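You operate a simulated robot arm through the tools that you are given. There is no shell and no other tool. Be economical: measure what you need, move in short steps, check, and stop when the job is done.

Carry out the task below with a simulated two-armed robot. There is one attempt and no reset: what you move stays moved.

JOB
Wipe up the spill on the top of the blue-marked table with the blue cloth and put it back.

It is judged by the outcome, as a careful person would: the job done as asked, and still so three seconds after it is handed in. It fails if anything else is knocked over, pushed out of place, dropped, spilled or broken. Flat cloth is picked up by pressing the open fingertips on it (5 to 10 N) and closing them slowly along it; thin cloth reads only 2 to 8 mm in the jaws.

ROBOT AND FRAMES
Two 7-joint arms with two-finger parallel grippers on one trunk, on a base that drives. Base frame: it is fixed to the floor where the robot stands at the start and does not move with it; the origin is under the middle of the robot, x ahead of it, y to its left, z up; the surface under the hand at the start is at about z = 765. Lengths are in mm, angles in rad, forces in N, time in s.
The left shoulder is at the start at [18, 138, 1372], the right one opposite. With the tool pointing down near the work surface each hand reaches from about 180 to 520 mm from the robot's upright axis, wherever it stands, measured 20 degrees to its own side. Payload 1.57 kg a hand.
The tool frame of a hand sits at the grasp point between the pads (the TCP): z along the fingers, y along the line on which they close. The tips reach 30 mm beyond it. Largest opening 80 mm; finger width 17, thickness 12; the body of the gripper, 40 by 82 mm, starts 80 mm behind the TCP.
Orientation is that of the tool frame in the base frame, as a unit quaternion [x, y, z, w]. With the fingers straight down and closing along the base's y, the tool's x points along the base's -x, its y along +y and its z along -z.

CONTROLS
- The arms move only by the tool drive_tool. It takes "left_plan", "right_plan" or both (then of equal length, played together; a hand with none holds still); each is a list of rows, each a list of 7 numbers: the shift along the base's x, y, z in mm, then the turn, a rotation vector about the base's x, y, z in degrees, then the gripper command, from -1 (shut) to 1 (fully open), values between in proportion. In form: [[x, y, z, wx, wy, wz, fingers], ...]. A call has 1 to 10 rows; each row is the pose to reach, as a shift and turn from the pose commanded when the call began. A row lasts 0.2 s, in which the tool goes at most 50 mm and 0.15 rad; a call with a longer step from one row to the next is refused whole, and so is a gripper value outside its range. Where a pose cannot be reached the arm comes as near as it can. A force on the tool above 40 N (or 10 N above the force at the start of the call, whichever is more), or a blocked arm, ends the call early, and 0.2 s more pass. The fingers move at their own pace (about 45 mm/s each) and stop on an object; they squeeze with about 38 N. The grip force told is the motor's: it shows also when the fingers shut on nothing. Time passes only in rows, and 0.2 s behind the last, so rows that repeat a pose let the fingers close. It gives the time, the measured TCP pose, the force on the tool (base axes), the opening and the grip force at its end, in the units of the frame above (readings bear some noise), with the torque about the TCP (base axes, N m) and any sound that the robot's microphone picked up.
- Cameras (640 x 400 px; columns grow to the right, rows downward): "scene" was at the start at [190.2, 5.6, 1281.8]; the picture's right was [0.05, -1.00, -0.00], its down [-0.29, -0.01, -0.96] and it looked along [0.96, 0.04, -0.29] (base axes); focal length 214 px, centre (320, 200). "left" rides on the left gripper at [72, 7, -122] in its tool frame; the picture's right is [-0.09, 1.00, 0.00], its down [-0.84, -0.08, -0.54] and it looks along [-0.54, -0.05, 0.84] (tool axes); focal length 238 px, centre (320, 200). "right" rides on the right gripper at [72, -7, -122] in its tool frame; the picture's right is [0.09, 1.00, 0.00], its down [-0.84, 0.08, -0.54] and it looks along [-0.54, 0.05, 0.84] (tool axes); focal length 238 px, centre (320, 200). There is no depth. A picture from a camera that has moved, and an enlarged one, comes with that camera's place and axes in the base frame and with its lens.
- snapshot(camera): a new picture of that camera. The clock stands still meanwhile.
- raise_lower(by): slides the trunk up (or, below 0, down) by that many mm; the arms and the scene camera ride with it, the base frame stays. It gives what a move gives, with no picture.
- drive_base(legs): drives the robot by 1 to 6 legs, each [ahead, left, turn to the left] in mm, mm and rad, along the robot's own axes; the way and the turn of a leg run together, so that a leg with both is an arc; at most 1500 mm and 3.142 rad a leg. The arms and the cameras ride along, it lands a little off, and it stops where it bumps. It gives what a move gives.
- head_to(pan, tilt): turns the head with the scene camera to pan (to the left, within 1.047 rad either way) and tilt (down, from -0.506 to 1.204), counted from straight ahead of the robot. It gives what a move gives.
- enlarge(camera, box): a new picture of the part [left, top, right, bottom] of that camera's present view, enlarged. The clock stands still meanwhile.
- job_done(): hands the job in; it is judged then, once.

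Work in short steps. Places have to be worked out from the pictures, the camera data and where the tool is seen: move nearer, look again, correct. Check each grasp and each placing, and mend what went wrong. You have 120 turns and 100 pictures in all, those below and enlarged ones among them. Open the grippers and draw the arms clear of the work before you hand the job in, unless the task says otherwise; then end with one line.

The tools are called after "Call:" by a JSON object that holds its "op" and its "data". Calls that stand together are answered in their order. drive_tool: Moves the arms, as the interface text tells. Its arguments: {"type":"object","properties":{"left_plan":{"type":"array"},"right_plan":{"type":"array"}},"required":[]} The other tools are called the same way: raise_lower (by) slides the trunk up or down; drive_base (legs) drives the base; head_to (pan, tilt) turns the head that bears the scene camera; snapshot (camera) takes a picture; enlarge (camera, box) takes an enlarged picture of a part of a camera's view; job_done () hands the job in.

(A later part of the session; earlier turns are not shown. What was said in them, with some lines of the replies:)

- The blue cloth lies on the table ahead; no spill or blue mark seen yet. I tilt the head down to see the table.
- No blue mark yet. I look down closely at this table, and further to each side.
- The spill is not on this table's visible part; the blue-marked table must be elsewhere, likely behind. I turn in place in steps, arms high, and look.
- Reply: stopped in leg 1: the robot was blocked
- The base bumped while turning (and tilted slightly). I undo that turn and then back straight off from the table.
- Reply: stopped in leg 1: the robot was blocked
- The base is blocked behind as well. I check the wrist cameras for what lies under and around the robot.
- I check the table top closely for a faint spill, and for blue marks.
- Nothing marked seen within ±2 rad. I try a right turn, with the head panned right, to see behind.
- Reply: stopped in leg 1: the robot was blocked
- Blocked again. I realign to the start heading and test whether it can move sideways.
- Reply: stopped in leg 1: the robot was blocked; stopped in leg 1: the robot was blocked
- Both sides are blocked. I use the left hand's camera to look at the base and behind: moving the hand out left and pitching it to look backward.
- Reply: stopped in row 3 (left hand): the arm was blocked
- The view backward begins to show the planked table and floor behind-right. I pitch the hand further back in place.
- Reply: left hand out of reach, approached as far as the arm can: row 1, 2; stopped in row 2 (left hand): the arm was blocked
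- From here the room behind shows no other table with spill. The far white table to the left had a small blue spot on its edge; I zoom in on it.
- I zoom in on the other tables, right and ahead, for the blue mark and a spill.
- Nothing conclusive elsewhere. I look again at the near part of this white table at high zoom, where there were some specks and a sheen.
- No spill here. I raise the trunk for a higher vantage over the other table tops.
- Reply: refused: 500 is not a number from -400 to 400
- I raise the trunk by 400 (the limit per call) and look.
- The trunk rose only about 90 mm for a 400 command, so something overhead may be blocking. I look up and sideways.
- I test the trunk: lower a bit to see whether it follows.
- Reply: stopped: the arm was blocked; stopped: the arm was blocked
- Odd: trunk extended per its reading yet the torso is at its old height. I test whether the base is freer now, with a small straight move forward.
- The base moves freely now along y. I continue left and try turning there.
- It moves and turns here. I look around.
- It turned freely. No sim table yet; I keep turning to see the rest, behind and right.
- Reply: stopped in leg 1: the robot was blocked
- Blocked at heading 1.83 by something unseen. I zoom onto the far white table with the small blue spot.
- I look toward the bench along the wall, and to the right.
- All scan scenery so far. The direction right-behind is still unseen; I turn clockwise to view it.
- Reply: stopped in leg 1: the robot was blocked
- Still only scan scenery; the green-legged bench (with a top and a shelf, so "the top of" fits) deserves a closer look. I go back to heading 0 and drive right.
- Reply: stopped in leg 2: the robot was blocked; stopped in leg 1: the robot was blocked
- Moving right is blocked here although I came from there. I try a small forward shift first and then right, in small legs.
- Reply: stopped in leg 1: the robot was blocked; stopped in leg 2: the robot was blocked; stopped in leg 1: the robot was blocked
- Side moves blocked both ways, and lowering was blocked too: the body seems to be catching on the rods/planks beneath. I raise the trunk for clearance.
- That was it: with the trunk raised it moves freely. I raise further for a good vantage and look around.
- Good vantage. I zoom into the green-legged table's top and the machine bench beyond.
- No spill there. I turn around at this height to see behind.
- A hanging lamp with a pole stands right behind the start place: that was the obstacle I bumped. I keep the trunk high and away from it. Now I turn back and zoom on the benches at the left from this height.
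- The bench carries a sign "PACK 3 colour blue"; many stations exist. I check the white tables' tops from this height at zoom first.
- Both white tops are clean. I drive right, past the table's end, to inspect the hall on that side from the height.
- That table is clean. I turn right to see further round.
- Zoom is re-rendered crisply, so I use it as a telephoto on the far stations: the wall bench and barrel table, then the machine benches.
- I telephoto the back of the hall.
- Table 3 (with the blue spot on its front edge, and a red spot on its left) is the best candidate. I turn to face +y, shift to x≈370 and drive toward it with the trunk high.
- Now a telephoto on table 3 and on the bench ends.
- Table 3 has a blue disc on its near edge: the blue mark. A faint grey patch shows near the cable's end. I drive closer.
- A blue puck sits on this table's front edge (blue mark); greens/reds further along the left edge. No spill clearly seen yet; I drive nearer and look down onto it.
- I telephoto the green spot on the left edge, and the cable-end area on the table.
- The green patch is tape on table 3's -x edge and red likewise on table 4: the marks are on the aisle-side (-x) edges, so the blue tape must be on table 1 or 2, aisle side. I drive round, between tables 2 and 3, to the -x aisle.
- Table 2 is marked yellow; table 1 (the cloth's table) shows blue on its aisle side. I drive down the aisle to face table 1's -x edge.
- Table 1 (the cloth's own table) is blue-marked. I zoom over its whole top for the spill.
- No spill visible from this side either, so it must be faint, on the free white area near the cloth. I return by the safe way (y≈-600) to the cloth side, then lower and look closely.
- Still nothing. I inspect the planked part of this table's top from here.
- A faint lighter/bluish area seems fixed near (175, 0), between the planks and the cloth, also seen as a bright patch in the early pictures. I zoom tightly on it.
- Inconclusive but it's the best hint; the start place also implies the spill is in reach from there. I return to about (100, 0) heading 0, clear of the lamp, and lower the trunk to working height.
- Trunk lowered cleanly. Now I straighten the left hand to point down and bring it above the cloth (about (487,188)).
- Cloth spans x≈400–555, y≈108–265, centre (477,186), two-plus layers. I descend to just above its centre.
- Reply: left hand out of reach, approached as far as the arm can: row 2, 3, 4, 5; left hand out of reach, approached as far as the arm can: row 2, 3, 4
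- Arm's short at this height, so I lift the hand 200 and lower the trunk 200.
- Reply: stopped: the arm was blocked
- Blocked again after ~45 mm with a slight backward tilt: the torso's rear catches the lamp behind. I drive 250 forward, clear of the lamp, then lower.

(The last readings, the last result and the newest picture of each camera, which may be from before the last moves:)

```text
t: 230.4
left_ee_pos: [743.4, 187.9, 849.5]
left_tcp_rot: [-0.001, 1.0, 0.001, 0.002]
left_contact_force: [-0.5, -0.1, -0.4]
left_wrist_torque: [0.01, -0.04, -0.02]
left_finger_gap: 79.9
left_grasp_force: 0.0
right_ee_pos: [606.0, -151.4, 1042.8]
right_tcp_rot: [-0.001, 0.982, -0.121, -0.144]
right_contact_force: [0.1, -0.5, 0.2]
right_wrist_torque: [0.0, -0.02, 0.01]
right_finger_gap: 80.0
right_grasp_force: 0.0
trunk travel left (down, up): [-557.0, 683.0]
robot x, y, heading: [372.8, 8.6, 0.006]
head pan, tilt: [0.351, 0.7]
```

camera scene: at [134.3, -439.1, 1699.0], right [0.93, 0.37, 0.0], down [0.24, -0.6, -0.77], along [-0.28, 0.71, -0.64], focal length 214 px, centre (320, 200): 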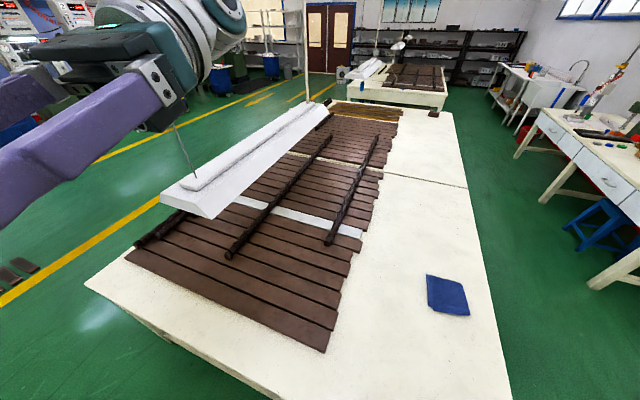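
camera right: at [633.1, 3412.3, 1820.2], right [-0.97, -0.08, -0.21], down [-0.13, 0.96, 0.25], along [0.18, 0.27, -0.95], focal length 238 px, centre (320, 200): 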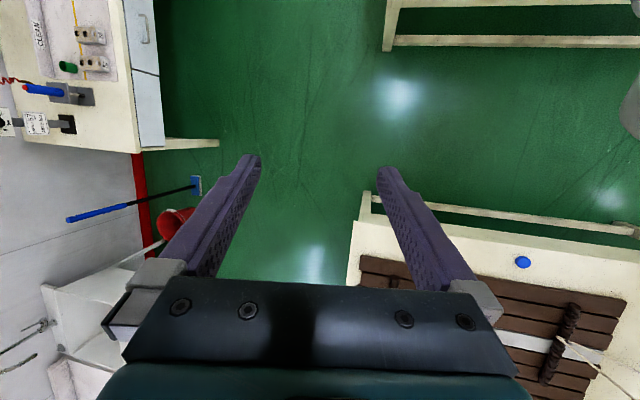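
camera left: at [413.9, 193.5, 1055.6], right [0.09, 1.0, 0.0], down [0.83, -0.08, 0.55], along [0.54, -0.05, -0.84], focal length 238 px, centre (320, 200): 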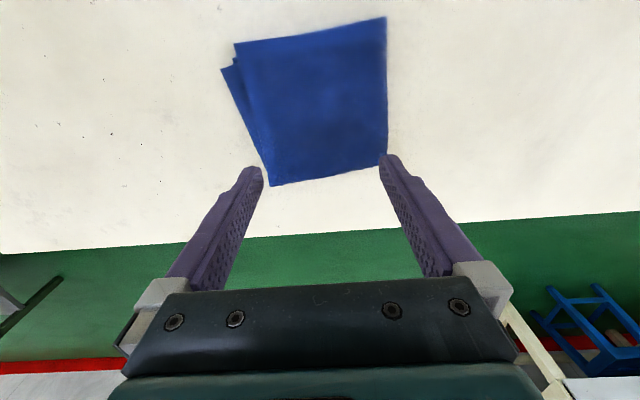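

Clear. Now I drive back 200 so the cloth is in comfortable reach, lifting the hand a little first.

Call:
{"op": "drive_tool", "data": {"left_plan": [[0, 0, 30, 0, 0, 0, 1], [0, 0, 40, 0, 0, 0, 1]]}}

Call:
{"op": "drive_base", "data": {"legs": [[-250, 0, 0]]}}

Call:
{"op": "head_to", "data": {"pan": 0, "tilt": 0.75}}

Call:
{"op": "snapshot", "data": {"camera": "scene"}}

```text
t: 231.0
left_ee_pos: [743.4, 190.4, 890.0]
left_tcp_rot: [-0.001, 1.0, 0.0, 0.002]
left_contact_force: [0.0, 0.5, -0.1]
left_wrist_torque: [0.01, 0.0, -0.02]
left_finger_gap: 79.9
left_grasp_force: 0.1
right_ee_pos: [605.5, -150.6, 1043.7]
right_tcp_rot: [-0.002, 0.982, -0.121, -0.144]
right_contact_force: [0.0, 0.8, 0.7]
right_wrist_torque: [0.0, 0.04, -0.03]
right_finger_gap: 79.9
right_grasp_force: 0.0
trunk travel left (down, up): [-557.0, 683.0]
robot x, y, heading: [373.8, 8.8, 0.003]
head pan, tilt: [0.351, 0.7]
```

```text
t: 232.8
left_ee_pos: [492.2, 187.5, 889.7]
left_tcp_rot: [-0.001, 1.0, 0.0, 0.002]
left_contact_force: [0.0, -0.7, 0.3]
left_wrist_torque: [-0.01, 0.01, 0.0]
left_finger_gap: 79.8
left_grasp_force: 0.1
right_ee_pos: [353.2, -152.2, 1043.7]
right_tcp_rot: [-0.001, 0.982, -0.121, -0.144]
right_contact_force: [0.0, -0.3, 0.8]
right_wrist_torque: [0.03, 0.0, 0.0]
right_finger_gap: 79.8
right_grasp_force: 0.1
trunk travel left (down, up): [-557.0, 683.0]
robot x, y, heading: [119.4, 9.4, 0.008]
head pan, tilt: [0.351, 0.7]
```

```text
t: 233.7
left_ee_pos: [491.8, 187.7, 888.3]
left_tcp_rot: [-0.002, 1.0, 0.0, 0.003]
left_contact_force: [0.1, 1.0, -0.3]
left_wrist_torque: [-0.01, 0.02, 0.0]
left_finger_gap: 80.0
left_grasp_force: 0.0
right_ee_pos: [353.5, -152.7, 1042.8]
right_tcp_rot: [0.0, 0.982, -0.121, -0.144]
right_contact_force: [0.4, -0.1, 0.4]
right_wrist_torque: [0.03, -0.02, 0.02]
right_finger_gap: 79.7
right_grasp_force: 0.0
trunk travel left (down, up): [-557.0, 683.0]
robot x, y, heading: [117.8, 9.4, 0.007]
head pan, tilt: [0.0, 0.75]
```

```text
11 pictures are left
camera scene: at [302.1, 10.8, 1053.0], right [0.01, -1.0, 0.0], down [-0.68, -0.01, -0.73], along [0.73, 0.01, -0.68], focal length 214 px, centre (320, 200)
```

scene: 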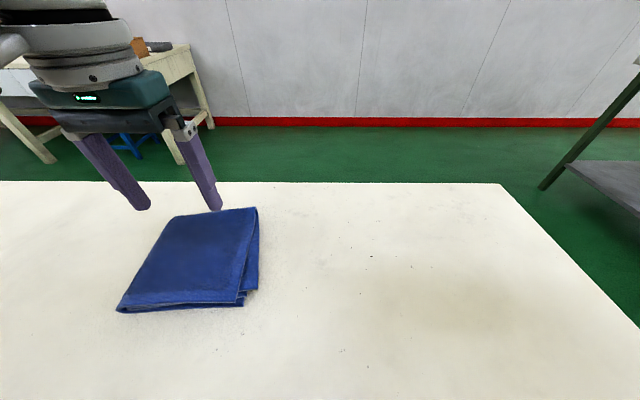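

A yellowish patch shows now to the right of the cloth, about (420,-130). I zoom.

Call:
{"op": "enlarge", "data": {"camera": "scene", "box": [260, 190, 596, 400]}}

```text
1.90 times, centred on (428, 295) of scene
camera zoom: at [302.1, 10.8, 1053.0], right [0.01, -1.0, 0.0], down [-0.68, -0.01, -0.73], along [0.73, 0.01, -0.68], focal length 408 px, centre (114, 19)
```

zoom: 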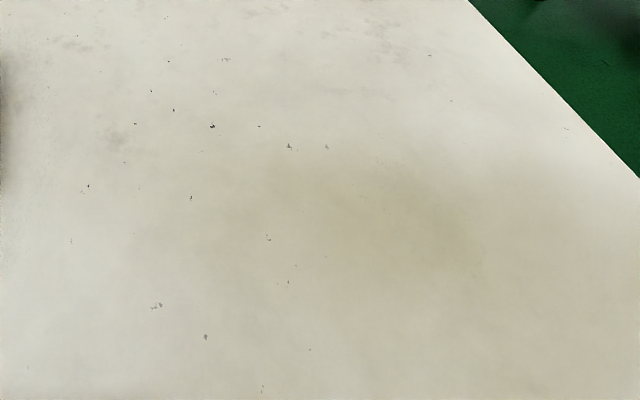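

That could just be the right hand's shadow; I move the right hand well aside and look again.

Call:
{"op": "drive_tool", "data": {"right_plan": [[0, -40, 25, 0, 0, 0, 1], [0, -80, 50, 0, 0, 0, 1], [0, -120, 75, 0, 0, 0, 1], [0, -160, 100, 0, 0, 0, 1], [0, -200, 125, 0, 0, 0, 1], [0, -240, 150, 0, 0, 0, 1]]}}

Call:
{"op": "enlarge", "data": {"camera": "scene", "box": [260, 190, 596, 400]}}

```text
t: 234.3
left_ee_pos: [492.1, 187.6, 890.6]
left_tcp_rot: [0.0, 1.0, 0.0, 0.003]
left_contact_force: [0.4, 1.0, 0.2]
left_wrist_torque: [-0.02, -0.03, 0.02]
left_finger_gap: 80.0
left_grasp_force: 0.1
right_ee_pos: [322.2, -222.4, 1037.9]
right_tcp_rot: [-0.022, 0.955, -0.127, -0.266]
right_contact_force: [0.4, 0.0, -0.2]
right_wrist_torque: [-0.01, 0.01, -0.02]
right_finger_gap: 79.8
right_grasp_force: 0.1
trunk travel left (down, up): [-557.0, 683.0]
robot x, y, heading: [116.9, 7.6, 0.008]
head pan, tilt: [0.0, 0.75]
stopped in row 2 (right hand): the arm was blocked; the commanded pose is now the measured one
```

```text
1.90 times, centred on (428, 295) of scene
camera zoom: at [302.1, 10.8, 1053.0], right [0.01, -1.0, 0.0], down [-0.68, 0.0, -0.73], along [0.73, 0.01, -0.68], focal length 408 px, centre (114, 19)
```

zoom: 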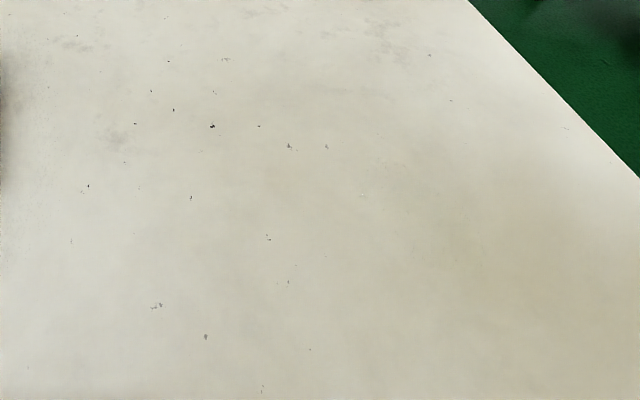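

The patch moved with the hand: it was only shadow. The one place not yet seen is under the cloth itself. I go on to grasp the cloth: descend to it.

Call:
{"op": "drive_tool", "data": {"left_plan": [[-8, -1, -35, 0, 0, 0, 1], [-15, -1, -65, 0, 0, 0, 1], [-15, -1, -72, 0, 0, 0, 1], [-15, -1, -78, 0, 0, 0, 1], [-15, -1, -78, 0, 0, 0, 1]]}}

Call:
{"op": "drive_tool", "data": {"left_plan": [[0, 0, -4, 0, 0, 0, 1], [0, 0, -8, 0, 0, 0, 1], [0, 0, -11, 0, 0, 0, 1], [0, 0, -11, 0, 0, 0, 1]]}}

```text
t: 235.5
left_ee_pos: [476.5, 186.1, 812.3]
left_tcp_rot: [0.0, 1.0, -0.001, 0.002]
left_contact_force: [-0.3, 0.1, 2.1]
left_wrist_torque: [0.01, -0.02, -0.01]
left_finger_gap: 79.7
left_grasp_force: 0.0
right_ee_pos: [323.3, -222.2, 1037.2]
right_tcp_rot: [-0.024, 0.955, -0.128, -0.265]
right_contact_force: [-0.8, 0.6, -0.1]
right_wrist_torque: [0.02, 0.02, -0.02]
right_finger_gap: 80.0
right_grasp_force: 0.0
trunk travel left (down, up): [-557.0, 683.0]
robot x, y, heading: [118.8, 9.2, 0.007]
head pan, tilt: [0.0, 0.75]
```

```text
t: 236.3
left_ee_pos: [479.8, 185.5, 804.5]
left_tcp_rot: [-0.001, 1.0, -0.002, 0.007]
left_contact_force: [-4.4, 0.1, 22.8]
left_wrist_torque: [0.01, 0.15, -0.01]
left_finger_gap: 78.6
left_grasp_force: 0.0
right_ee_pos: [322.5, -222.6, 1038.3]
right_tcp_rot: [-0.023, 0.955, -0.127, -0.266]
right_contact_force: [0.2, 0.2, 0.1]
right_wrist_torque: [-0.02, 0.03, 0.01]
right_finger_gap: 80.4
right_grasp_force: 0.1
trunk travel left (down, up): [-557.0, 683.0]
robot x, y, heading: [118.3, 8.9, 0.005]
head pan, tilt: [0.0, 0.75]
stopped in row 4 (left hand): the force on the tool passed its limit at 43 N (the readings are from after the stop); the commanded pose is now the measured one
```

Pressing at 23 N; I ease to ~8 N and close slowly.

Call:
{"op": "drive_tool", "data": {"left_plan": [[0, 0, 2, 0, 0, 0, 0.95], [0, 0, 2.5, 0, 0, 0, 0.9]]}}

```text
t: 236.9
left_ee_pos: [479.7, 184.6, 806.2]
left_tcp_rot: [0.0, 1.0, -0.002, 0.006]
left_contact_force: [1.3, 0.3, 12.8]
left_wrist_torque: [0.02, -0.05, 0.01]
left_finger_gap: 75.2
left_grasp_force: 0.1
right_ee_pos: [324.4, -220.9, 1037.3]
right_tcp_rot: [-0.023, 0.955, -0.127, -0.266]
right_contact_force: [0.5, -0.1, -0.1]
right_wrist_torque: [0.03, 0.0, -0.01]
right_finger_gap: 79.7
right_grasp_force: 0.1
trunk travel left (down, up): [-557.0, 683.0]
robot x, y, heading: [118.5, 9.8, 0.006]
head pan, tilt: [0.0, 0.75]
```

Call:
{"op": "drive_tool", "data": {"left_plan": [[0, 0, 1, 0, 0, 0, 0.7], [0, 0, 1, 0, 0, 0, 0.5], [0, 0, 1, 0, 0, 0, 0.3], [0, 0, 1, 0, 0, 0, 0.1], [0, 0, 1, 0, 0, 0, -0.1], [0, 0, 1, 0, 0, 0, -0.3], [0, 0, 1, 0, 0, 0, -0.5], [0, 0, 1, 0, 0, 0, -0.7], [0, 0, 1, 0, 0, 0, -0.9], [0, 0, 1, 0, 0, 0, -1]]}}

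Call:
{"op": "drive_tool", "data": {"left_plan": [[0, 0, 0, 0, 0, 0, -1], [0, 0, 0, 0, 0, 0, -1], [0, 0, 0, 0, 0, 0, -1]]}}

```text
t: 239.1
left_ee_pos: [479.0, 185.7, 806.0]
left_tcp_rot: [0.0, 1.0, -0.001, 0.007]
left_contact_force: [-0.6, 0.6, 13.1]
left_wrist_torque: [-0.01, -0.01, -0.04]
left_finger_gap: 17.6
left_grasp_force: 32.0
right_ee_pos: [323.4, -221.5, 1037.5]
right_tcp_rot: [-0.023, 0.955, -0.127, -0.265]
right_contact_force: [0.2, -0.5, 0.2]
right_wrist_torque: [0.02, 0.0, 0.0]
right_finger_gap: 79.9
right_grasp_force: 0.1
trunk travel left (down, up): [-557.0, 683.0]
robot x, y, heading: [117.1, 6.1, 0.006]
head pan, tilt: [0.0, 0.75]
```

```text
t: 239.9
left_ee_pos: [479.4, 186.1, 805.7]
left_tcp_rot: [0.0, 1.0, -0.002, 0.005]
left_contact_force: [0.7, -0.1, 13.9]
left_wrist_torque: [0.02, 0.02, 0.01]
left_finger_gap: 17.8
left_grasp_force: 32.0
right_ee_pos: [323.6, -222.7, 1037.3]
right_tcp_rot: [-0.023, 0.955, -0.127, -0.265]
right_contact_force: [0.4, -0.6, -0.3]
right_wrist_torque: [0.0, 0.03, -0.01]
right_finger_gap: 80.2
right_grasp_force: 0.1
trunk travel left (down, up): [-557.0, 683.0]
robot x, y, heading: [118.2, 4.3, 0.008]
head pan, tilt: [0.0, 0.75]
```

A thick fold (18 mm) is gripped. I lift 120 mm and look beneath.

Call:
{"op": "drive_tool", "data": {"left_plan": [[0, 0, 15, 0, 0, 0, -1], [0, 0, 35, 0, 0, 0, -1], [0, 0, 60, 0, 0, 0, -1], [0, 0, 90, 0, 0, 0, -1], [0, 0, 120, 0, 0, 0, -1], [0, 0, 150, 0, 0, 0, -1]]}}

Call:
{"op": "snapshot", "data": {"camera": "scene"}}

```text
t: 241.3
left_ee_pos: [479.2, 185.7, 956.4]
left_tcp_rot: [0.0, 1.0, -0.001, 0.004]
left_contact_force: [-0.2, 0.1, -0.7]
left_wrist_torque: [-0.04, -0.02, 0.0]
left_finger_gap: 16.9
left_grasp_force: 32.1
right_ee_pos: [323.3, -222.1, 1037.4]
right_tcp_rot: [-0.023, 0.955, -0.128, -0.265]
right_contact_force: [-0.2, -0.5, 0.0]
right_wrist_torque: [-0.02, 0.01, 0.02]
right_finger_gap: 80.0
right_grasp_force: 0.1
trunk travel left (down, up): [-557.0, 683.0]
robot x, y, heading: [117.2, 9.9, 0.005]
head pan, tilt: [0.0, 0.75]
```

```text
8 pictures are left
camera scene: at [302.0, 10.9, 1053.0], right [0.01, -1.0, 0.0], down [-0.68, 0.0, -0.73], along [0.73, 0.01, -0.68], focal length 214 px, centre (320, 200)
```

scene: 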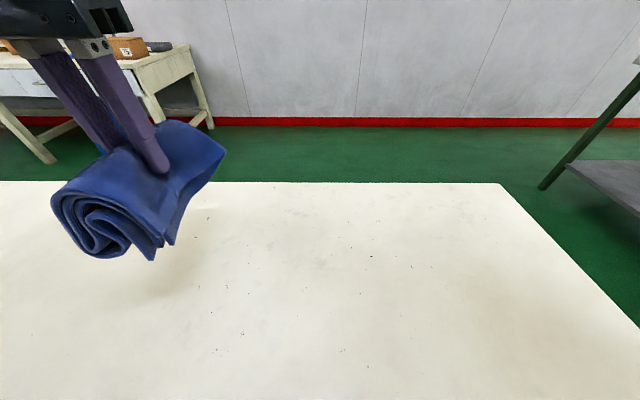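

The whole cloth is held well; the spot beneath looks clean. I look at the strip nearest the robot, by the planks, now that the arms' shadows differ.

Call:
{"op": "head_to", "data": {"pan": 0, "tilt": 1.2}}

Call:
{"op": "snapshot", "data": {"camera": "scene"}}

```text
t: 242.2
left_ee_pos: [478.9, 184.4, 954.8]
left_tcp_rot: [0.0, 1.0, -0.001, 0.006]
left_contact_force: [0.8, 0.1, -0.3]
left_wrist_torque: [-0.03, 0.02, -0.02]
left_finger_gap: 16.9
left_grasp_force: 32.2
right_ee_pos: [322.0, -222.3, 1037.5]
right_tcp_rot: [-0.023, 0.955, -0.128, -0.266]
right_contact_force: [0.0, 0.3, 0.5]
right_wrist_torque: [0.0, 0.01, 0.01]
right_finger_gap: 80.3
right_grasp_force: 0.2
trunk travel left (down, up): [-557.0, 683.0]
robot x, y, heading: [121.8, 10.2, 0.007]
head pan, tilt: [0.0, 1.201]
```

```text
7 pictures are left
camera scene: at [275.0, 10.5, 1021.3], right [0.01, -1.0, 0.0], down [-0.93, -0.01, -0.36], along [0.36, 0.0, -0.93], focal length 214 px, centre (320, 200)
```

scene: 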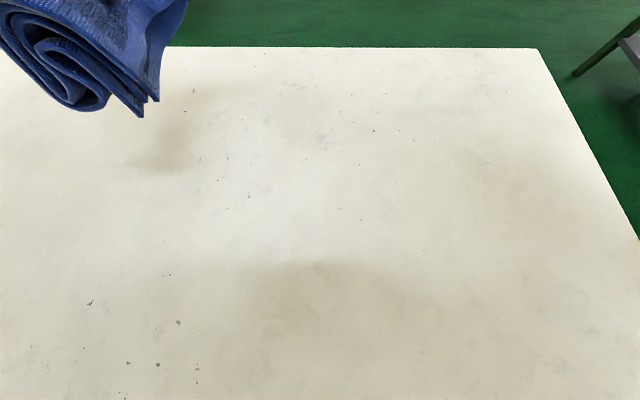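

I can't see any spill, so it must be nearly clear; I'll wipe the whole free top systematically, pressing the cloth and driving the base sideways in lanes. First lower the cloth into contact.

Call:
{"op": "drive_tool", "data": {"left_plan": [[0, 0, -40, 0, 0, 0, -1], [0, 0, -80, 0, 0, 0, -1], [0, 0, -110, 0, 0, 0, -1], [0, 0, -125, 0, 0, 0, -1], [0, 0, -132, 0, 0, 0, -1], [0, 0, -138, 0, 0, 0, -1]]}}

Call:
{"op": "drive_tool", "data": {"left_plan": [[0, 0, -4, 0, 0, 0, -1], [0, 0, -7, 0, 0, 0, -1], [0, 0, -7, 0, 0, 0, -1]]}}

```text
t: 243.6
left_ee_pos: [480.0, 185.8, 818.8]
left_tcp_rot: [0.0, 1.0, -0.002, 0.005]
left_contact_force: [0.8, -0.3, 3.2]
left_wrist_torque: [-0.02, -0.02, 0.03]
left_finger_gap: 16.8
left_grasp_force: 32.2
right_ee_pos: [322.7, -222.2, 1037.5]
right_tcp_rot: [-0.023, 0.955, -0.128, -0.265]
right_contact_force: [0.0, 0.4, 0.2]
right_wrist_torque: [-0.01, -0.01, 0.02]
right_finger_gap: 79.8
right_grasp_force: 0.1
trunk travel left (down, up): [-557.0, 683.0]
robot x, y, heading: [116.9, 9.9, 0.009]
head pan, tilt: [0.0, 1.201]
```

```text
t: 244.4
left_ee_pos: [481.1, 185.4, 812.7]
left_tcp_rot: [0.001, 1.0, -0.002, 0.006]
left_contact_force: [2.2, -1.1, 10.6]
left_wrist_torque: [-0.09, 0.0, 0.0]
left_finger_gap: 17.0
left_grasp_force: 32.2
right_ee_pos: [325.2, -222.7, 1037.3]
right_tcp_rot: [-0.023, 0.956, -0.127, -0.264]
right_contact_force: [0.6, 0.0, -0.1]
right_wrist_torque: [0.02, 0.03, -0.02]
right_finger_gap: 79.9
right_grasp_force: 0.0
trunk travel left (down, up): [-557.0, 683.0]
robot x, y, heading: [116.4, 7.4, 0.008]
head pan, tilt: [0.0, 1.201]
```

10 N contact. I wipe rightward by driving 500 right.

Call:
{"op": "drive_base", "data": {"legs": [[0, -250, 0]]}}

Call:
{"op": "drive_base", "data": {"legs": [[0, -240, 0]]}}

Call:
{"op": "head_to", "data": {"pan": 0.3, "tilt": 0.9}}

Call:
{"op": "snapshot", "data": {"camera": "scene"}}

```text
t: 246.2
left_ee_pos: [482.5, -68.1, 811.7]
left_tcp_rot: [0.003, 1.0, -0.003, 0.005]
left_contact_force: [-0.5, -1.6, 10.4]
left_wrist_torque: [-0.1, 0.02, 0.04]
left_finger_gap: 16.9
left_grasp_force: 31.9
right_ee_pos: [323.8, -475.0, 1036.9]
right_tcp_rot: [-0.021, 0.955, -0.128, -0.265]
right_contact_force: [0.1, -0.4, -0.1]
right_wrist_torque: [0.01, -0.01, -0.02]
right_finger_gap: 80.0
right_grasp_force: 0.1
trunk travel left (down, up): [-557.0, 683.0]
robot x, y, heading: [124.1, -240.7, -0.001]
head pan, tilt: [0.0, 1.201]
```

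```text
t: 248.0
left_ee_pos: [482.7, -304.0, 810.8]
left_tcp_rot: [0.003, 1.0, -0.005, 0.007]
left_contact_force: [0.5, -2.4, 8.7]
left_wrist_torque: [-0.08, 0.0, 0.03]
left_finger_gap: 16.9
left_grasp_force: 32.8
right_ee_pos: [323.6, -707.8, 1037.4]
right_tcp_rot: [-0.021, 0.955, -0.128, -0.266]
right_contact_force: [-0.3, -0.7, -0.2]
right_wrist_torque: [0.01, 0.02, 0.02]
right_finger_gap: 79.9
right_grasp_force: 0.2
trunk travel left (down, up): [-557.0, 683.0]
robot x, y, heading: [122.0, -473.0, 0.0]
head pan, tilt: [0.0, 1.201]
```

```text
t: 248.8
left_ee_pos: [481.6, -302.8, 812.4]
left_tcp_rot: [0.004, 1.0, -0.005, 0.006]
left_contact_force: [0.2, -1.7, 8.1]
left_wrist_torque: [-0.03, 0.07, 0.05]
left_finger_gap: 16.9
left_grasp_force: 32.0
right_ee_pos: [323.2, -709.4, 1036.2]
right_tcp_rot: [-0.021, 0.955, -0.127, -0.266]
right_contact_force: [-0.1, 0.4, 0.2]
right_wrist_torque: [-0.03, 0.03, 0.02]
right_finger_gap: 79.8
right_grasp_force: 0.0
trunk travel left (down, up): [-557.0, 683.0]
robot x, y, heading: [119.2, -474.8, 0.004]
head pan, tilt: [0.3, 0.901]
```

```text
6 pictures are left
camera scene: at [293.4, -452.9, 1041.2], right [0.3, -0.95, 0.0], down [-0.75, -0.23, -0.62], along [0.59, 0.18, -0.78], focal length 214 px, centre (320, 200)
```

scene: 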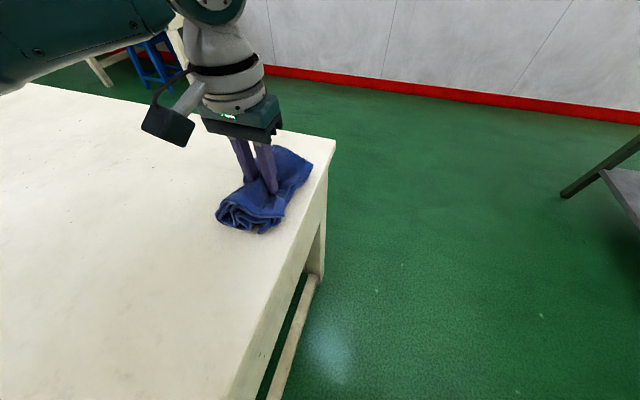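

Wiping by driving works; the bundle covers about 150 mm in x. Now the far lane: forward 115 and then left all along the table.

Call:
{"op": "drive_base", "data": {"legs": [[110, 0, 0], [0, 670, 0]]}}

Call:
{"op": "drive_base", "data": {"legs": [[0, 660, 0]]}}

```text
t: 253.3
left_ee_pos: [585.0, 366.3, 811.8]
left_tcp_rot: [-0.003, 1.0, -0.002, 0.006]
left_contact_force: [0.4, 1.6, 7.7]
left_wrist_torque: [0.02, -0.02, -0.03]
left_finger_gap: 17.1
left_grasp_force: 31.9
right_ee_pos: [432.7, -41.2, 1038.0]
right_tcp_rot: [-0.028, 0.955, -0.129, -0.265]
right_contact_force: [0.5, -0.8, 0.2]
right_wrist_torque: [0.02, 0.0, -0.02]
right_finger_gap: 79.9
right_grasp_force: 0.0
trunk travel left (down, up): [-557.0, 683.0]
robot x, y, heading: [221.8, 184.7, 0.013]
head pan, tilt: [0.3, 0.901]
```

```text
t: 257.0
left_ee_pos: [578.2, 1035.6, 811.3]
left_tcp_rot: [-0.003, 1.0, -0.003, 0.006]
left_contact_force: [0.5, 1.8, 8.8]
left_wrist_torque: [0.04, 0.0, 0.05]
left_finger_gap: 16.9
left_grasp_force: 32.0
right_ee_pos: [421.8, 626.8, 1037.5]
right_tcp_rot: [-0.025, 0.955, -0.127, -0.266]
right_contact_force: [0.3, 0.0, 0.1]
right_wrist_torque: [-0.03, 0.01, -0.02]
right_finger_gap: 80.0
right_grasp_force: 0.1
trunk travel left (down, up): [-557.0, 683.0]
robot x, y, heading: [215.9, 854.8, 0.011]
head pan, tilt: [0.3, 0.901]
```

Next lane: hand 105 nearer (x≈475), then drive right along the table.

Call:
{"op": "drive_tool", "data": {"left_plan": [[-35, 0, 0, 0, 0, 0, -1], [-70, 0, 0, 0, 0, 0, -1], [-105, 0, 0, 0, 0, 0, -1], [-105, 0, 0, 0, 0, 0, -1]]}}

Call:
{"op": "drive_base", "data": {"legs": [[0, -670, 0], [0, -670, 0]]}}

```text
t: 258.0
left_ee_pos: [471.9, 1034.9, 811.4]
left_tcp_rot: [-0.002, 1.0, -0.003, 0.006]
left_contact_force: [2.5, -0.7, 12.5]
left_wrist_torque: [-0.03, -0.01, -0.02]
left_finger_gap: 16.9
left_grasp_force: 32.4
right_ee_pos: [422.0, 627.6, 1037.0]
right_tcp_rot: [-0.025, 0.955, -0.129, -0.265]
right_contact_force: [-0.2, -0.9, -1.0]
right_wrist_torque: [0.04, -0.01, 0.04]
right_finger_gap: 79.9
right_grasp_force: 0.0
trunk travel left (down, up): [-557.0, 683.0]
robot x, y, heading: [216.9, 859.3, 0.011]
head pan, tilt: [0.3, 0.901]
```

```text
t: 265.0
left_ee_pos: [476.5, -307.9, 811.1]
left_tcp_rot: [0.012, 1.0, -0.003, 0.006]
left_contact_force: [0.4, -0.3, 12.3]
left_wrist_torque: [0.0, 0.02, 0.12]
left_finger_gap: 17.1
left_grasp_force: 31.5
right_ee_pos: [414.1, -713.7, 1037.9]
right_tcp_rot: [-0.011, 0.956, -0.125, -0.267]
right_contact_force: [-0.7, -1.1, 0.3]
right_wrist_torque: [0.04, 0.05, 0.05]
right_finger_gap: 79.9
right_grasp_force: 0.0
trunk travel left (down, up): [-557.0, 683.0]
robot x, y, heading: [215.9, -476.0, -0.015]
head pan, tilt: [0.3, 0.901]
```

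Now the lane at x≈365: base back 110, then left along the table (staying near the path already driven, watching for the lamp).

Call:
{"op": "drive_base", "data": {"legs": [[-110, 0, 0.012], [0, 670, 0], [0, 670, 0]]}}

```text
t: 272.8
left_ee_pos: [365.8, 1046.7, 809.9]
left_tcp_rot: [0.003, 1.0, -0.002, 0.007]
left_contact_force: [-0.1, 1.1, 13.0]
left_wrist_torque: [0.02, 0.01, 0.02]
left_finger_gap: 17.1
left_grasp_force: 31.8
right_ee_pos: [310.2, 639.8, 1037.4]
right_tcp_rot: [-0.019, 0.955, -0.127, -0.267]
right_contact_force: [0.4, 0.5, -0.8]
right_wrist_torque: [0.0, 0.01, 0.01]
right_finger_gap: 79.9
right_grasp_force: 0.0
trunk travel left (down, up): [-557.0, 683.0]
robot x, y, heading: [104.9, 870.8, 0.002]
head pan, tilt: [0.3, 0.901]
```

Next lane: x≈262.

Call:
{"op": "drive_tool", "data": {"left_plan": [[-35, 0, 0, 0, 0, 0, -1], [-70, 0, 0, 0, 0, 0, -1], [-103, 0, 0, 0, 0, 0, -1], [-103, 0, 0, 0, 0, 0, -1]]}}

Call:
{"op": "drive_base", "data": {"legs": [[0, -670, 0], [0, -670, 0]]}}

```text
t: 273.8
left_ee_pos: [261.0, 1046.9, 810.0]
left_tcp_rot: [0.003, 1.0, -0.002, 0.006]
left_contact_force: [3.6, -0.1, 14.8]
left_wrist_torque: [-0.04, -0.08, 0.03]
left_finger_gap: 17.0
left_grasp_force: 32.1
right_ee_pos: [311.2, 640.1, 1036.6]
right_tcp_rot: [-0.019, 0.955, -0.126, -0.266]
right_contact_force: [0.6, -0.9, 0.5]
right_wrist_torque: [0.01, 0.01, -0.02]
right_finger_gap: 80.2
right_grasp_force: 0.1
trunk travel left (down, up): [-557.0, 683.0]
robot x, y, heading: [107.2, 873.6, 0.0]
head pan, tilt: [0.3, 0.901]
```

```text
t: 280.8
left_ee_pos: [246.8, -286.2, 810.1]
left_tcp_rot: [0.015, 1.0, -0.004, 0.006]
left_contact_force: [1.1, 0.2, 14.2]
left_wrist_torque: [0.05, 0.03, 0.15]
left_finger_gap: 17.0
left_grasp_force: 32.4
right_ee_pos: [286.1, -693.2, 1037.3]
right_tcp_rot: [-0.009, 0.955, -0.124, -0.268]
right_contact_force: [0.1, 0.0, 0.2]
right_wrist_torque: [0.01, 0.0, 0.02]
right_finger_gap: 79.9
right_grasp_force: 0.0
trunk travel left (down, up): [-557.0, 683.0]
robot x, y, heading: [92.8, -462.4, -0.028]
head pan, tilt: [0.3, 0.901]
```

I correct heading, move the hand to x≈190, and check clearance to the planks.

Call:
{"op": "drive_base", "data": {"legs": [[0, 0, 0.028]]}}

Call:
{"op": "drive_tool", "data": {"left_plan": [[-25, 0, 0, 0, 0, 0, -1], [-50, 0, 0, 0, 0, 0, -1], [-50, 0, 0, 0, 0, 0, -1]]}}

Call:
{"op": "head_to", "data": {"pan": 1.0, "tilt": 1.15}}

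Call:
{"op": "snapshot", "data": {"camera": "scene"}}

```text
t: 281.5
left_ee_pos: [243.5, -283.7, 809.8]
left_tcp_rot: [0.002, 1.0, -0.005, 0.007]
left_contact_force: [3.2, -2.5, 13.7]
left_wrist_torque: [-0.07, -0.06, -0.01]
left_finger_gap: 16.9
left_grasp_force: 32.3
right_ee_pos: [293.3, -690.5, 1038.3]
right_tcp_rot: [-0.021, 0.955, -0.128, -0.265]
right_contact_force: [0.0, -0.1, -0.2]
right_wrist_torque: [0.0, -0.01, -0.02]
right_finger_gap: 80.0
right_grasp_force: 0.0
trunk travel left (down, up): [-557.0, 683.0]
robot x, y, heading: [85.2, -457.4, 0.006]
head pan, tilt: [0.3, 0.901]
```

```text
t: 282.1
left_ee_pos: [210.2, -282.3, 808.0]
left_tcp_rot: [0.0, 1.0, -0.008, 0.02]
left_contact_force: [3.0, 1.9, 33.7]
left_wrist_torque: [0.13, -0.02, 0.0]
left_finger_gap: 17.0
left_grasp_force: 31.9
left hand out of reach, approached as far as the arm can: row 2
right_ee_pos: [293.3, -688.0, 1037.4]
right_tcp_rot: [-0.02, 0.956, -0.126, -0.266]
right_contact_force: [0.8, -1.2, -0.5]
right_wrist_torque: [0.0, 0.0, 0.02]
right_finger_gap: 79.9
right_grasp_force: 0.0
trunk travel left (down, up): [-557.0, 683.0]
robot x, y, heading: [90.9, -458.7, 0.003]
head pan, tilt: [0.3, 0.901]
stopped in row 2 (left hand): the force on the tool passed its limit at 54 N (the readings are from after the stop); the commanded pose is now the measured one
```

```text
t: 283.2
left_ee_pos: [210.7, -282.8, 808.3]
left_tcp_rot: [0.002, 1.0, -0.006, 0.018]
left_contact_force: [6.2, 0.2, 46.0]
left_wrist_torque: [0.14, -0.14, 0.0]
left_finger_gap: 17.0
left_grasp_force: 32.5
right_ee_pos: [295.5, -687.8, 1036.8]
right_tcp_rot: [-0.02, 0.956, -0.127, -0.265]
right_contact_force: [-0.3, -0.8, 0.2]
right_wrist_torque: [0.02, 0.02, -0.02]
right_finger_gap: 80.2
right_grasp_force: 0.1
trunk travel left (down, up): [-557.0, 683.0]
robot x, y, heading: [87.0, -456.3, 0.005]
head pan, tilt: [1.0, 1.15]
```

```text
5 pictures are left
camera scene: at [224.0, -404.7, 1024.8], right [0.84, -0.54, 0.0], down [-0.49, -0.77, -0.41], along [0.22, 0.35, -0.91], focal length 214 px, centre (320, 200)
```

scene: 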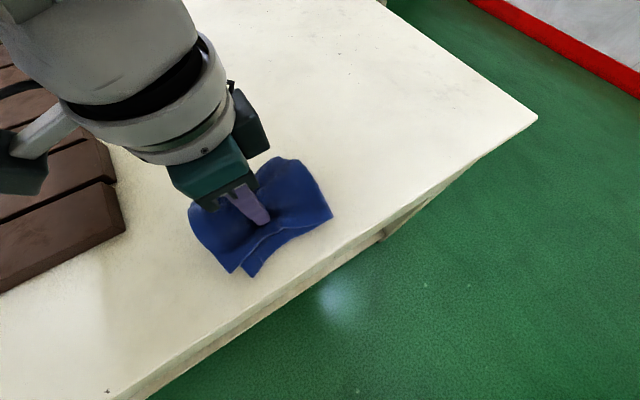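

Too much force at the reach limit; I ease up, move the base back 40 instead, then wipe this last lane leftward.

Call:
{"op": "drive_tool", "data": {"left_plan": [[6, 0, 3, 0, 0, 0, -1], [12, 0, 4, 0, 0, 0, -1], [12, 0, 4, 0, 0, 0, -1]]}}

Call:
{"op": "drive_base", "data": {"legs": [[-40, 0, 0]]}}

```text
t: 284.0
left_ee_pos: [216.8, -283.8, 808.2]
left_tcp_rot: [0.002, 1.0, -0.007, 0.014]
left_contact_force: [-5.7, -0.1, 19.0]
left_wrist_torque: [0.07, 0.18, 0.04]
left_finger_gap: 16.8
left_grasp_force: 32.2
right_ee_pos: [292.9, -688.5, 1037.4]
right_tcp_rot: [-0.021, 0.955, -0.127, -0.267]
right_contact_force: [-0.6, -0.2, 0.4]
right_wrist_torque: [0.0, 0.0, 0.04]
right_finger_gap: 80.1
right_grasp_force: 0.0
trunk travel left (down, up): [-557.0, 683.0]
robot x, y, heading: [91.8, -460.5, -0.001]
head pan, tilt: [1.0, 1.15]
```

```text
t: 284.9
left_ee_pos: [176.4, -284.4, 810.1]
left_tcp_rot: [0.002, 1.0, -0.007, 0.013]
left_contact_force: [-4.2, 0.6, 16.2]
left_wrist_torque: [0.02, 0.16, 0.03]
left_finger_gap: 16.9
left_grasp_force: 31.9
right_ee_pos: [251.2, -689.5, 1036.5]
right_tcp_rot: [-0.02, 0.955, -0.126, -0.266]
right_contact_force: [-0.2, -0.2, 0.0]
right_wrist_torque: [-0.01, 0.0, -0.01]
right_finger_gap: 79.8
right_grasp_force: 0.0
trunk travel left (down, up): [-557.0, 683.0]
robot x, y, heading: [48.0, -457.4, 0.005]
head pan, tilt: [1.0, 1.15]
```

Call:
{"op": "drive_base", "data": {"legs": [[16, 0, 0], [0, 450, 0]]}}

Call:
{"op": "drive_base", "data": {"legs": [[0, 450, 0], [0, 420, 0]]}}

```text
t: 288.0
left_ee_pos: [196.5, 169.8, 809.7]
left_tcp_rot: [0.007, 1.0, -0.006, 0.013]
left_contact_force: [-0.1, 2.9, 15.4]
left_wrist_torque: [0.09, 0.07, 0.08]
left_finger_gap: 16.7
left_grasp_force: 32.3
right_ee_pos: [266.4, -235.8, 1038.2]
right_tcp_rot: [-0.015, 0.956, -0.124, -0.267]
right_contact_force: [0.2, 0.4, 0.5]
right_wrist_torque: [-0.06, -0.03, -0.01]
right_finger_gap: 80.1
right_grasp_force: 0.1
trunk travel left (down, up): [-557.0, 683.0]
robot x, y, heading: [65.6, -2.6, -0.003]
head pan, tilt: [1.0, 1.15]
```

```text
t: 292.9
left_ee_pos: [209.4, 1047.1, 809.3]
left_tcp_rot: [0.012, 1.0, -0.003, 0.014]
left_contact_force: [-0.7, 2.6, 16.0]
left_wrist_torque: [0.11, 0.0, 0.12]
left_finger_gap: 17.2
left_grasp_force: 32.7
right_ee_pos: [276.7, 638.5, 1036.5]
right_tcp_rot: [-0.01, 0.955, -0.124, -0.268]
right_contact_force: [-1.0, -0.2, 0.0]
right_wrist_torque: [-0.01, 0.0, 0.0]
right_finger_gap: 80.1
right_grasp_force: 0.0
trunk travel left (down, up): [-557.0, 683.0]
robot x, y, heading: [73.4, 873.8, -0.023]
head pan, tilt: [1.0, 1.15]
```

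All five lanes of the free top are wiped. I also wipe the strip beside the planks on the right end as far as it's safe: first back right along the near lane, correcting heading.

Call:
{"op": "drive_base", "data": {"legs": [[0, 0, 0.023], [0, -670, 0], [0, -680, 0]]}}

```text
t: 300.3
left_ee_pos: [212.2, -291.9, 808.4]
left_tcp_rot: [0.004, 1.0, -0.005, 0.013]
left_contact_force: [0.9, -0.6, 15.7]
left_wrist_torque: [0.04, 0.02, 0.03]
left_finger_gap: 17.1
left_grasp_force: 32.2
right_ee_pos: [284.3, -698.8, 1037.5]
right_tcp_rot: [-0.017, 0.956, -0.126, -0.266]
right_contact_force: [-0.4, 0.0, 0.1]
right_wrist_torque: [0.03, 0.01, 0.02]
right_finger_gap: 80.0
right_grasp_force: 0.1
trunk travel left (down, up): [-557.0, 683.0]
robot x, y, heading: [82.7, -465.5, -0.009]
head pan, tilt: [1.0, 1.15]
```

Call:
{"op": "drive_base", "data": {"legs": [[0, -18, 0.009], [-280, 0, 0], [-280, 0, 0]]}}

Call:
{"op": "snapshot", "data": {"camera": "scene"}}

```text
t: 304.2
left_ee_pos: [-352.2, -312.7, 808.8]
left_tcp_rot: [0.0, 1.0, -0.005, 0.012]
left_contact_force: [-5.8, 0.2, 16.6]
left_wrist_torque: [0.01, 0.18, 0.02]
left_finger_gap: 17.1
left_grasp_force: 32.3
right_ee_pos: [-274.2, -717.0, 1036.4]
right_tcp_rot: [-0.023, 0.955, -0.128, -0.266]
right_contact_force: [-0.5, -0.5, -0.8]
right_wrist_torque: [0.03, -0.03, 0.01]
right_finger_gap: 80.1
right_grasp_force: 0.0
trunk travel left (down, up): [-557.0, 683.0]
robot x, y, heading: [-479.3, -486.3, 0.009]
head pan, tilt: [1.0, 1.15]
```

```text
4 pictures are left
camera scene: at [-346.7, -434.5, 1024.2], right [0.85, -0.53, 0.0], down [-0.49, -0.77, -0.41], along [0.22, 0.35, -0.91], focal length 214 px, centre (320, 200)
```

scene: 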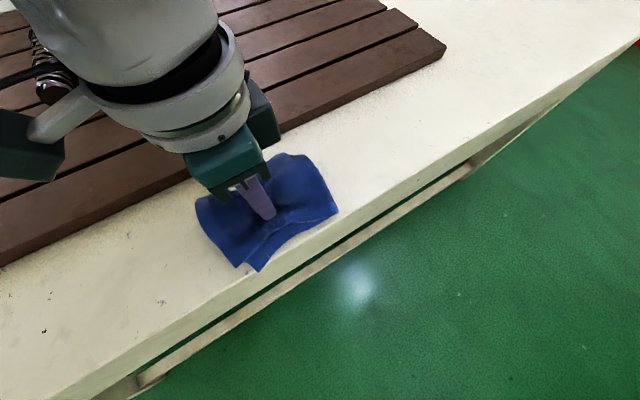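

The strip is clear; I continue back along it.

Call:
{"op": "drive_base", "data": {"legs": [[-260, 0, 0], [-260, 0, 0]]}}

Call:
{"op": "snapshot", "data": {"camera": "scene"}}

```text
t: 307.5
left_ee_pos: [-868.7, -315.7, 808.8]
left_tcp_rot: [0.003, 1.0, -0.006, 0.01]
left_contact_force: [-4.9, -0.5, 18.4]
left_wrist_torque: [0.07, 0.17, 0.01]
left_finger_gap: 16.7
left_grasp_force: 32.2
right_ee_pos: [-792.4, -721.6, 1037.1]
right_tcp_rot: [-0.02, 0.955, -0.127, -0.268]
right_contact_force: [0.1, 0.1, -0.7]
right_wrist_torque: [-0.02, 0.01, 0.0]
right_finger_gap: 80.1
right_grasp_force: 0.0
trunk travel left (down, up): [-557.0, 683.0]
robot x, y, heading: [-995.1, -490.6, 0.0]
head pan, tilt: [1.0, 1.15]
```

```text
3 pictures are left
camera scene: at [-863.0, -438.3, 1024.2], right [0.84, -0.54, 0.0], down [-0.49, -0.77, -0.41], along [0.22, 0.34, -0.91], focal length 214 px, centre (320, 200)
```

scene: 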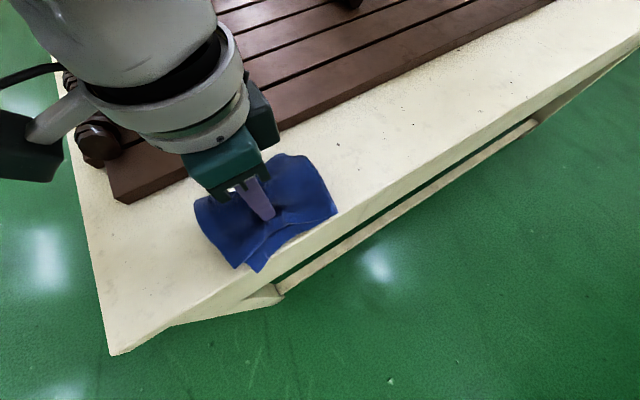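

I finish the corner, then return the same way toward the cloth's place.

Call:
{"op": "drive_base", "data": {"legs": [[-105, 0, 0], [605, 0, 0], [600, 0, 0]]}}

```text
t: 314.7
left_ee_pos: [241.0, -313.7, 809.8]
left_tcp_rot: [0.006, 1.0, -0.006, 0.011]
left_contact_force: [1.0, 0.6, 17.2]
left_wrist_torque: [0.02, 0.02, 0.08]
left_finger_gap: 17.1
left_grasp_force: 32.4
right_ee_pos: [314.3, -719.8, 1036.7]
right_tcp_rot: [-0.017, 0.956, -0.126, -0.266]
right_contact_force: [0.1, 0.0, -0.3]
right_wrist_torque: [0.01, 0.03, 0.0]
right_finger_gap: 79.9
right_grasp_force: 0.0
trunk travel left (down, up): [-557.0, 683.0]
robot x, y, heading: [109.4, -484.4, -0.005]
head pan, tilt: [1.0, 1.15]
```

Call:
{"op": "drive_base", "data": {"legs": [[0, 500, 0.005]]}}

Call:
{"op": "drive_tool", "data": {"left_plan": [[40, 0, 0, 0, 0, 0, -1], [80, 0, 0, 0, 0, 0, -1], [120, 0, 0, 0, 0, 0, -1], [160, 0, 0, 0, 0, 0, -1], [200, 0, 0, 0, 0, 0, -1], [232, 0, 0, 0, 0, 0, -1], [232, 0, 0, 0, 0, 0, -1]]}}

```text
t: 317.6
left_ee_pos: [243.3, 177.9, 810.3]
left_tcp_rot: [0.006, 1.0, -0.003, 0.012]
left_contact_force: [-0.3, 1.6, 16.9]
left_wrist_torque: [0.06, 0.01, 0.11]
left_finger_gap: 17.2
left_grasp_force: 32.1
right_ee_pos: [318.1, -229.8, 1037.8]
right_tcp_rot: [-0.017, 0.955, -0.126, -0.267]
right_contact_force: [-0.2, -0.2, 0.5]
right_wrist_torque: [-0.01, 0.03, 0.0]
right_finger_gap: 80.1
right_grasp_force: 0.0
trunk travel left (down, up): [-557.0, 683.0]
robot x, y, heading: [117.2, 4.4, -0.004]
head pan, tilt: [1.0, 1.15]
```

```text
t: 319.2
left_ee_pos: [477.1, 176.9, 808.8]
left_tcp_rot: [0.006, 1.0, -0.004, 0.013]
left_contact_force: [-4.6, -0.8, 21.7]
left_wrist_torque: [0.03, 0.19, 0.06]
left_finger_gap: 16.8
left_grasp_force: 32.0
right_ee_pos: [315.7, -230.3, 1036.8]
right_tcp_rot: [-0.017, 0.955, -0.126, -0.266]
right_contact_force: [0.6, 0.0, 0.5]
right_wrist_torque: [-0.01, 0.0, 0.04]
right_finger_gap: 80.3
right_grasp_force: 0.0
trunk travel left (down, up): [-557.0, 683.0]
robot x, y, heading: [115.7, -0.2, -0.003]
head pan, tilt: [1.0, 1.15]
```

At the cloth's place. I shift 9 mm left and open slowly while still lightly pressed, so the fold spreads back flat.

Call:
{"op": "drive_tool", "data": {"left_plan": [[0, 9, 1, 0, 0, 0, -1], [0, 9, 1, 0, 0, 0, -0.5], [0, 9, 1, 0, 0, 0, -0.2], [0, 9, 1, 0, 0, 0, 0.1], [0, 9, 1, 0, 0, 0, 0.4], [0, 9, 1, 0, 0, 0, 0.7], [0, 9, 1, 0, 0, 0, 1], [0, 9, 1, 0, 0, 0, 1], [0, 9, 1, 0, 0, 0, 1]]}}

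Call:
{"op": "drive_tool", "data": {"left_plan": [[0, 0, 10, 0, 0, 0, 1], [0, 0, 40, 0, 0, 0, 1], [0, 0, 80, 0, 0, 0, 1], [0, 0, 120, 0, 0, 0, 1], [0, 0, 160, 0, 0, 0, 1]]}}

Call:
{"op": "head_to", "data": {"pan": 0.3, "tilt": 0.9}}

Call:
{"op": "snapshot", "data": {"camera": "scene"}}

```text
t: 321.2
left_ee_pos: [475.4, 186.2, 808.7]
left_tcp_rot: [0.007, 1.0, -0.004, 0.012]
left_contact_force: [-0.5, 0.1, 7.4]
left_wrist_torque: [0.02, 0.03, 0.0]
left_finger_gap: 76.8
left_grasp_force: 0.0
right_ee_pos: [316.8, -228.5, 1037.8]
right_tcp_rot: [-0.018, 0.955, -0.127, -0.266]
right_contact_force: [-0.4, 0.1, -0.3]
right_wrist_torque: [-0.01, 0.01, -0.02]
right_finger_gap: 79.9
right_grasp_force: 0.1
trunk travel left (down, up): [-557.0, 683.0]
robot x, y, heading: [111.6, 3.0, -0.005]
head pan, tilt: [1.0, 1.15]
```

```text
t: 322.4
left_ee_pos: [476.9, 184.5, 970.0]
left_tcp_rot: [0.006, 1.0, -0.004, 0.01]
left_contact_force: [-0.7, -0.3, 0.4]
left_wrist_torque: [0.03, 0.01, 0.02]
left_finger_gap: 80.2
left_grasp_force: 0.0
right_ee_pos: [316.2, -228.5, 1036.1]
right_tcp_rot: [-0.018, 0.955, -0.127, -0.267]
right_contact_force: [0.0, 0.4, -0.3]
right_wrist_torque: [0.01, 0.03, 0.01]
right_finger_gap: 80.1
right_grasp_force: 0.1
trunk travel left (down, up): [-557.0, 683.0]
robot x, y, heading: [116.3, 4.2, -0.005]
head pan, tilt: [1.0, 1.15]
```

```text
t: 323.5
left_ee_pos: [477.6, 184.5, 969.6]
left_tcp_rot: [0.007, 1.0, -0.004, 0.011]
left_contact_force: [-0.4, 0.4, 0.3]
left_wrist_torque: [-0.01, 0.02, 0.03]
left_finger_gap: 80.0
left_grasp_force: 0.0
right_ee_pos: [315.5, -229.2, 1038.2]
right_tcp_rot: [-0.017, 0.955, -0.126, -0.268]
right_contact_force: [-0.5, 0.0, -0.9]
right_wrist_torque: [-0.01, -0.02, 0.02]
right_finger_gap: 80.0
right_grasp_force: 0.0
trunk travel left (down, up): [-557.0, 683.0]
robot x, y, heading: [114.1, 7.5, -0.004]
head pan, tilt: [0.3, 0.901]
```

```text
2 pictures are left
camera scene: at [287.3, 26.1, 1041.1], right [0.29, -0.96, 0.0], down [-0.75, -0.23, -0.62], along [0.59, 0.18, -0.78], focal length 214 px, centre (320, 200)
```

scene: 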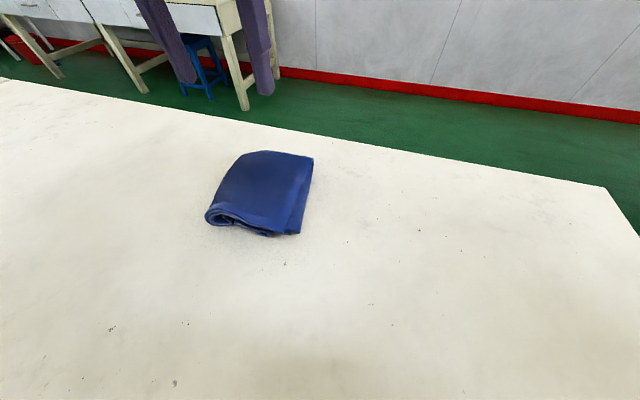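

The cloth lies back at its place (centre ≈(478,185)), flat. I draw the left hand up and back clear before handing in.

Call:
{"op": "drive_tool", "data": {"left_plan": [[-25, 10, 20, 0, 0, 0, 1], [-55, 20, 40, 0, 0, 0, 1], [-85, 30, 60, 0, 0, 0, 1], [-115, 40, 80, 0, 0, 0, 1], [-145, 50, 90, 0, 0, 0, 1]]}}

Call:
{"op": "snapshot", "data": {"camera": "left"}}

```text
t: 324.6
left_ee_pos: [323.4, 235.3, 1017.4]
left_tcp_rot: [0.017, 0.996, 0.033, -0.086]
left_contact_force: [-0.3, 0.0, -0.6]
left_wrist_torque: [0.01, -0.01, -0.01]
left_finger_gap: 80.1
left_grasp_force: 0.1
right_ee_pos: [316.7, -230.7, 1036.5]
right_tcp_rot: [-0.016, 0.955, -0.125, -0.268]
right_contact_force: [-0.3, 0.4, 0.6]
right_wrist_torque: [-0.05, 0.01, -0.01]
right_finger_gap: 80.2
right_grasp_force: 0.1
trunk travel left (down, up): [-557.0, 683.0]
robot x, y, heading: [113.9, 3.2, -0.003]
head pan, tilt: [0.3, 0.901]
stopped in row 5 (left hand): the arm was blocked; the commanded pose is now the measured one
```

```text
1 pictures are left
camera left: at [271.5, 234.5, 1150.5], right [0.13, 0.99, 0.05], down [0.91, -0.14, 0.38], along [0.39, -0.01, -0.92], focal length 238 px, centre (320, 200)
```

left: 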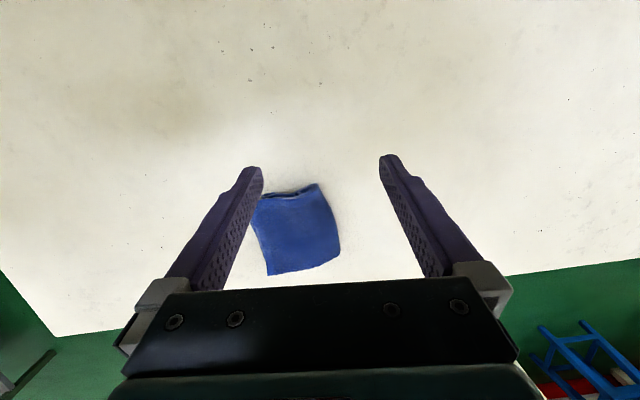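

The cloth is in place, the grippers are open and the arms are clear, so I hand in.

Call:
{"op": "job_done", "data": {}}

```text
The job is handed in.
```

I never saw a spill on the blue-marked table, before or after wiping, so I can't confirm one was removed. I wiped the open white top and the strip beside the planks with the blue cloth and put the cloth back in its place. I did not wipe the planks or the narrow strip at the aisle edge. Early on the robot's body also bumped the lamp hanging behind it a few times; I saw no damage, but I did not check it closely.
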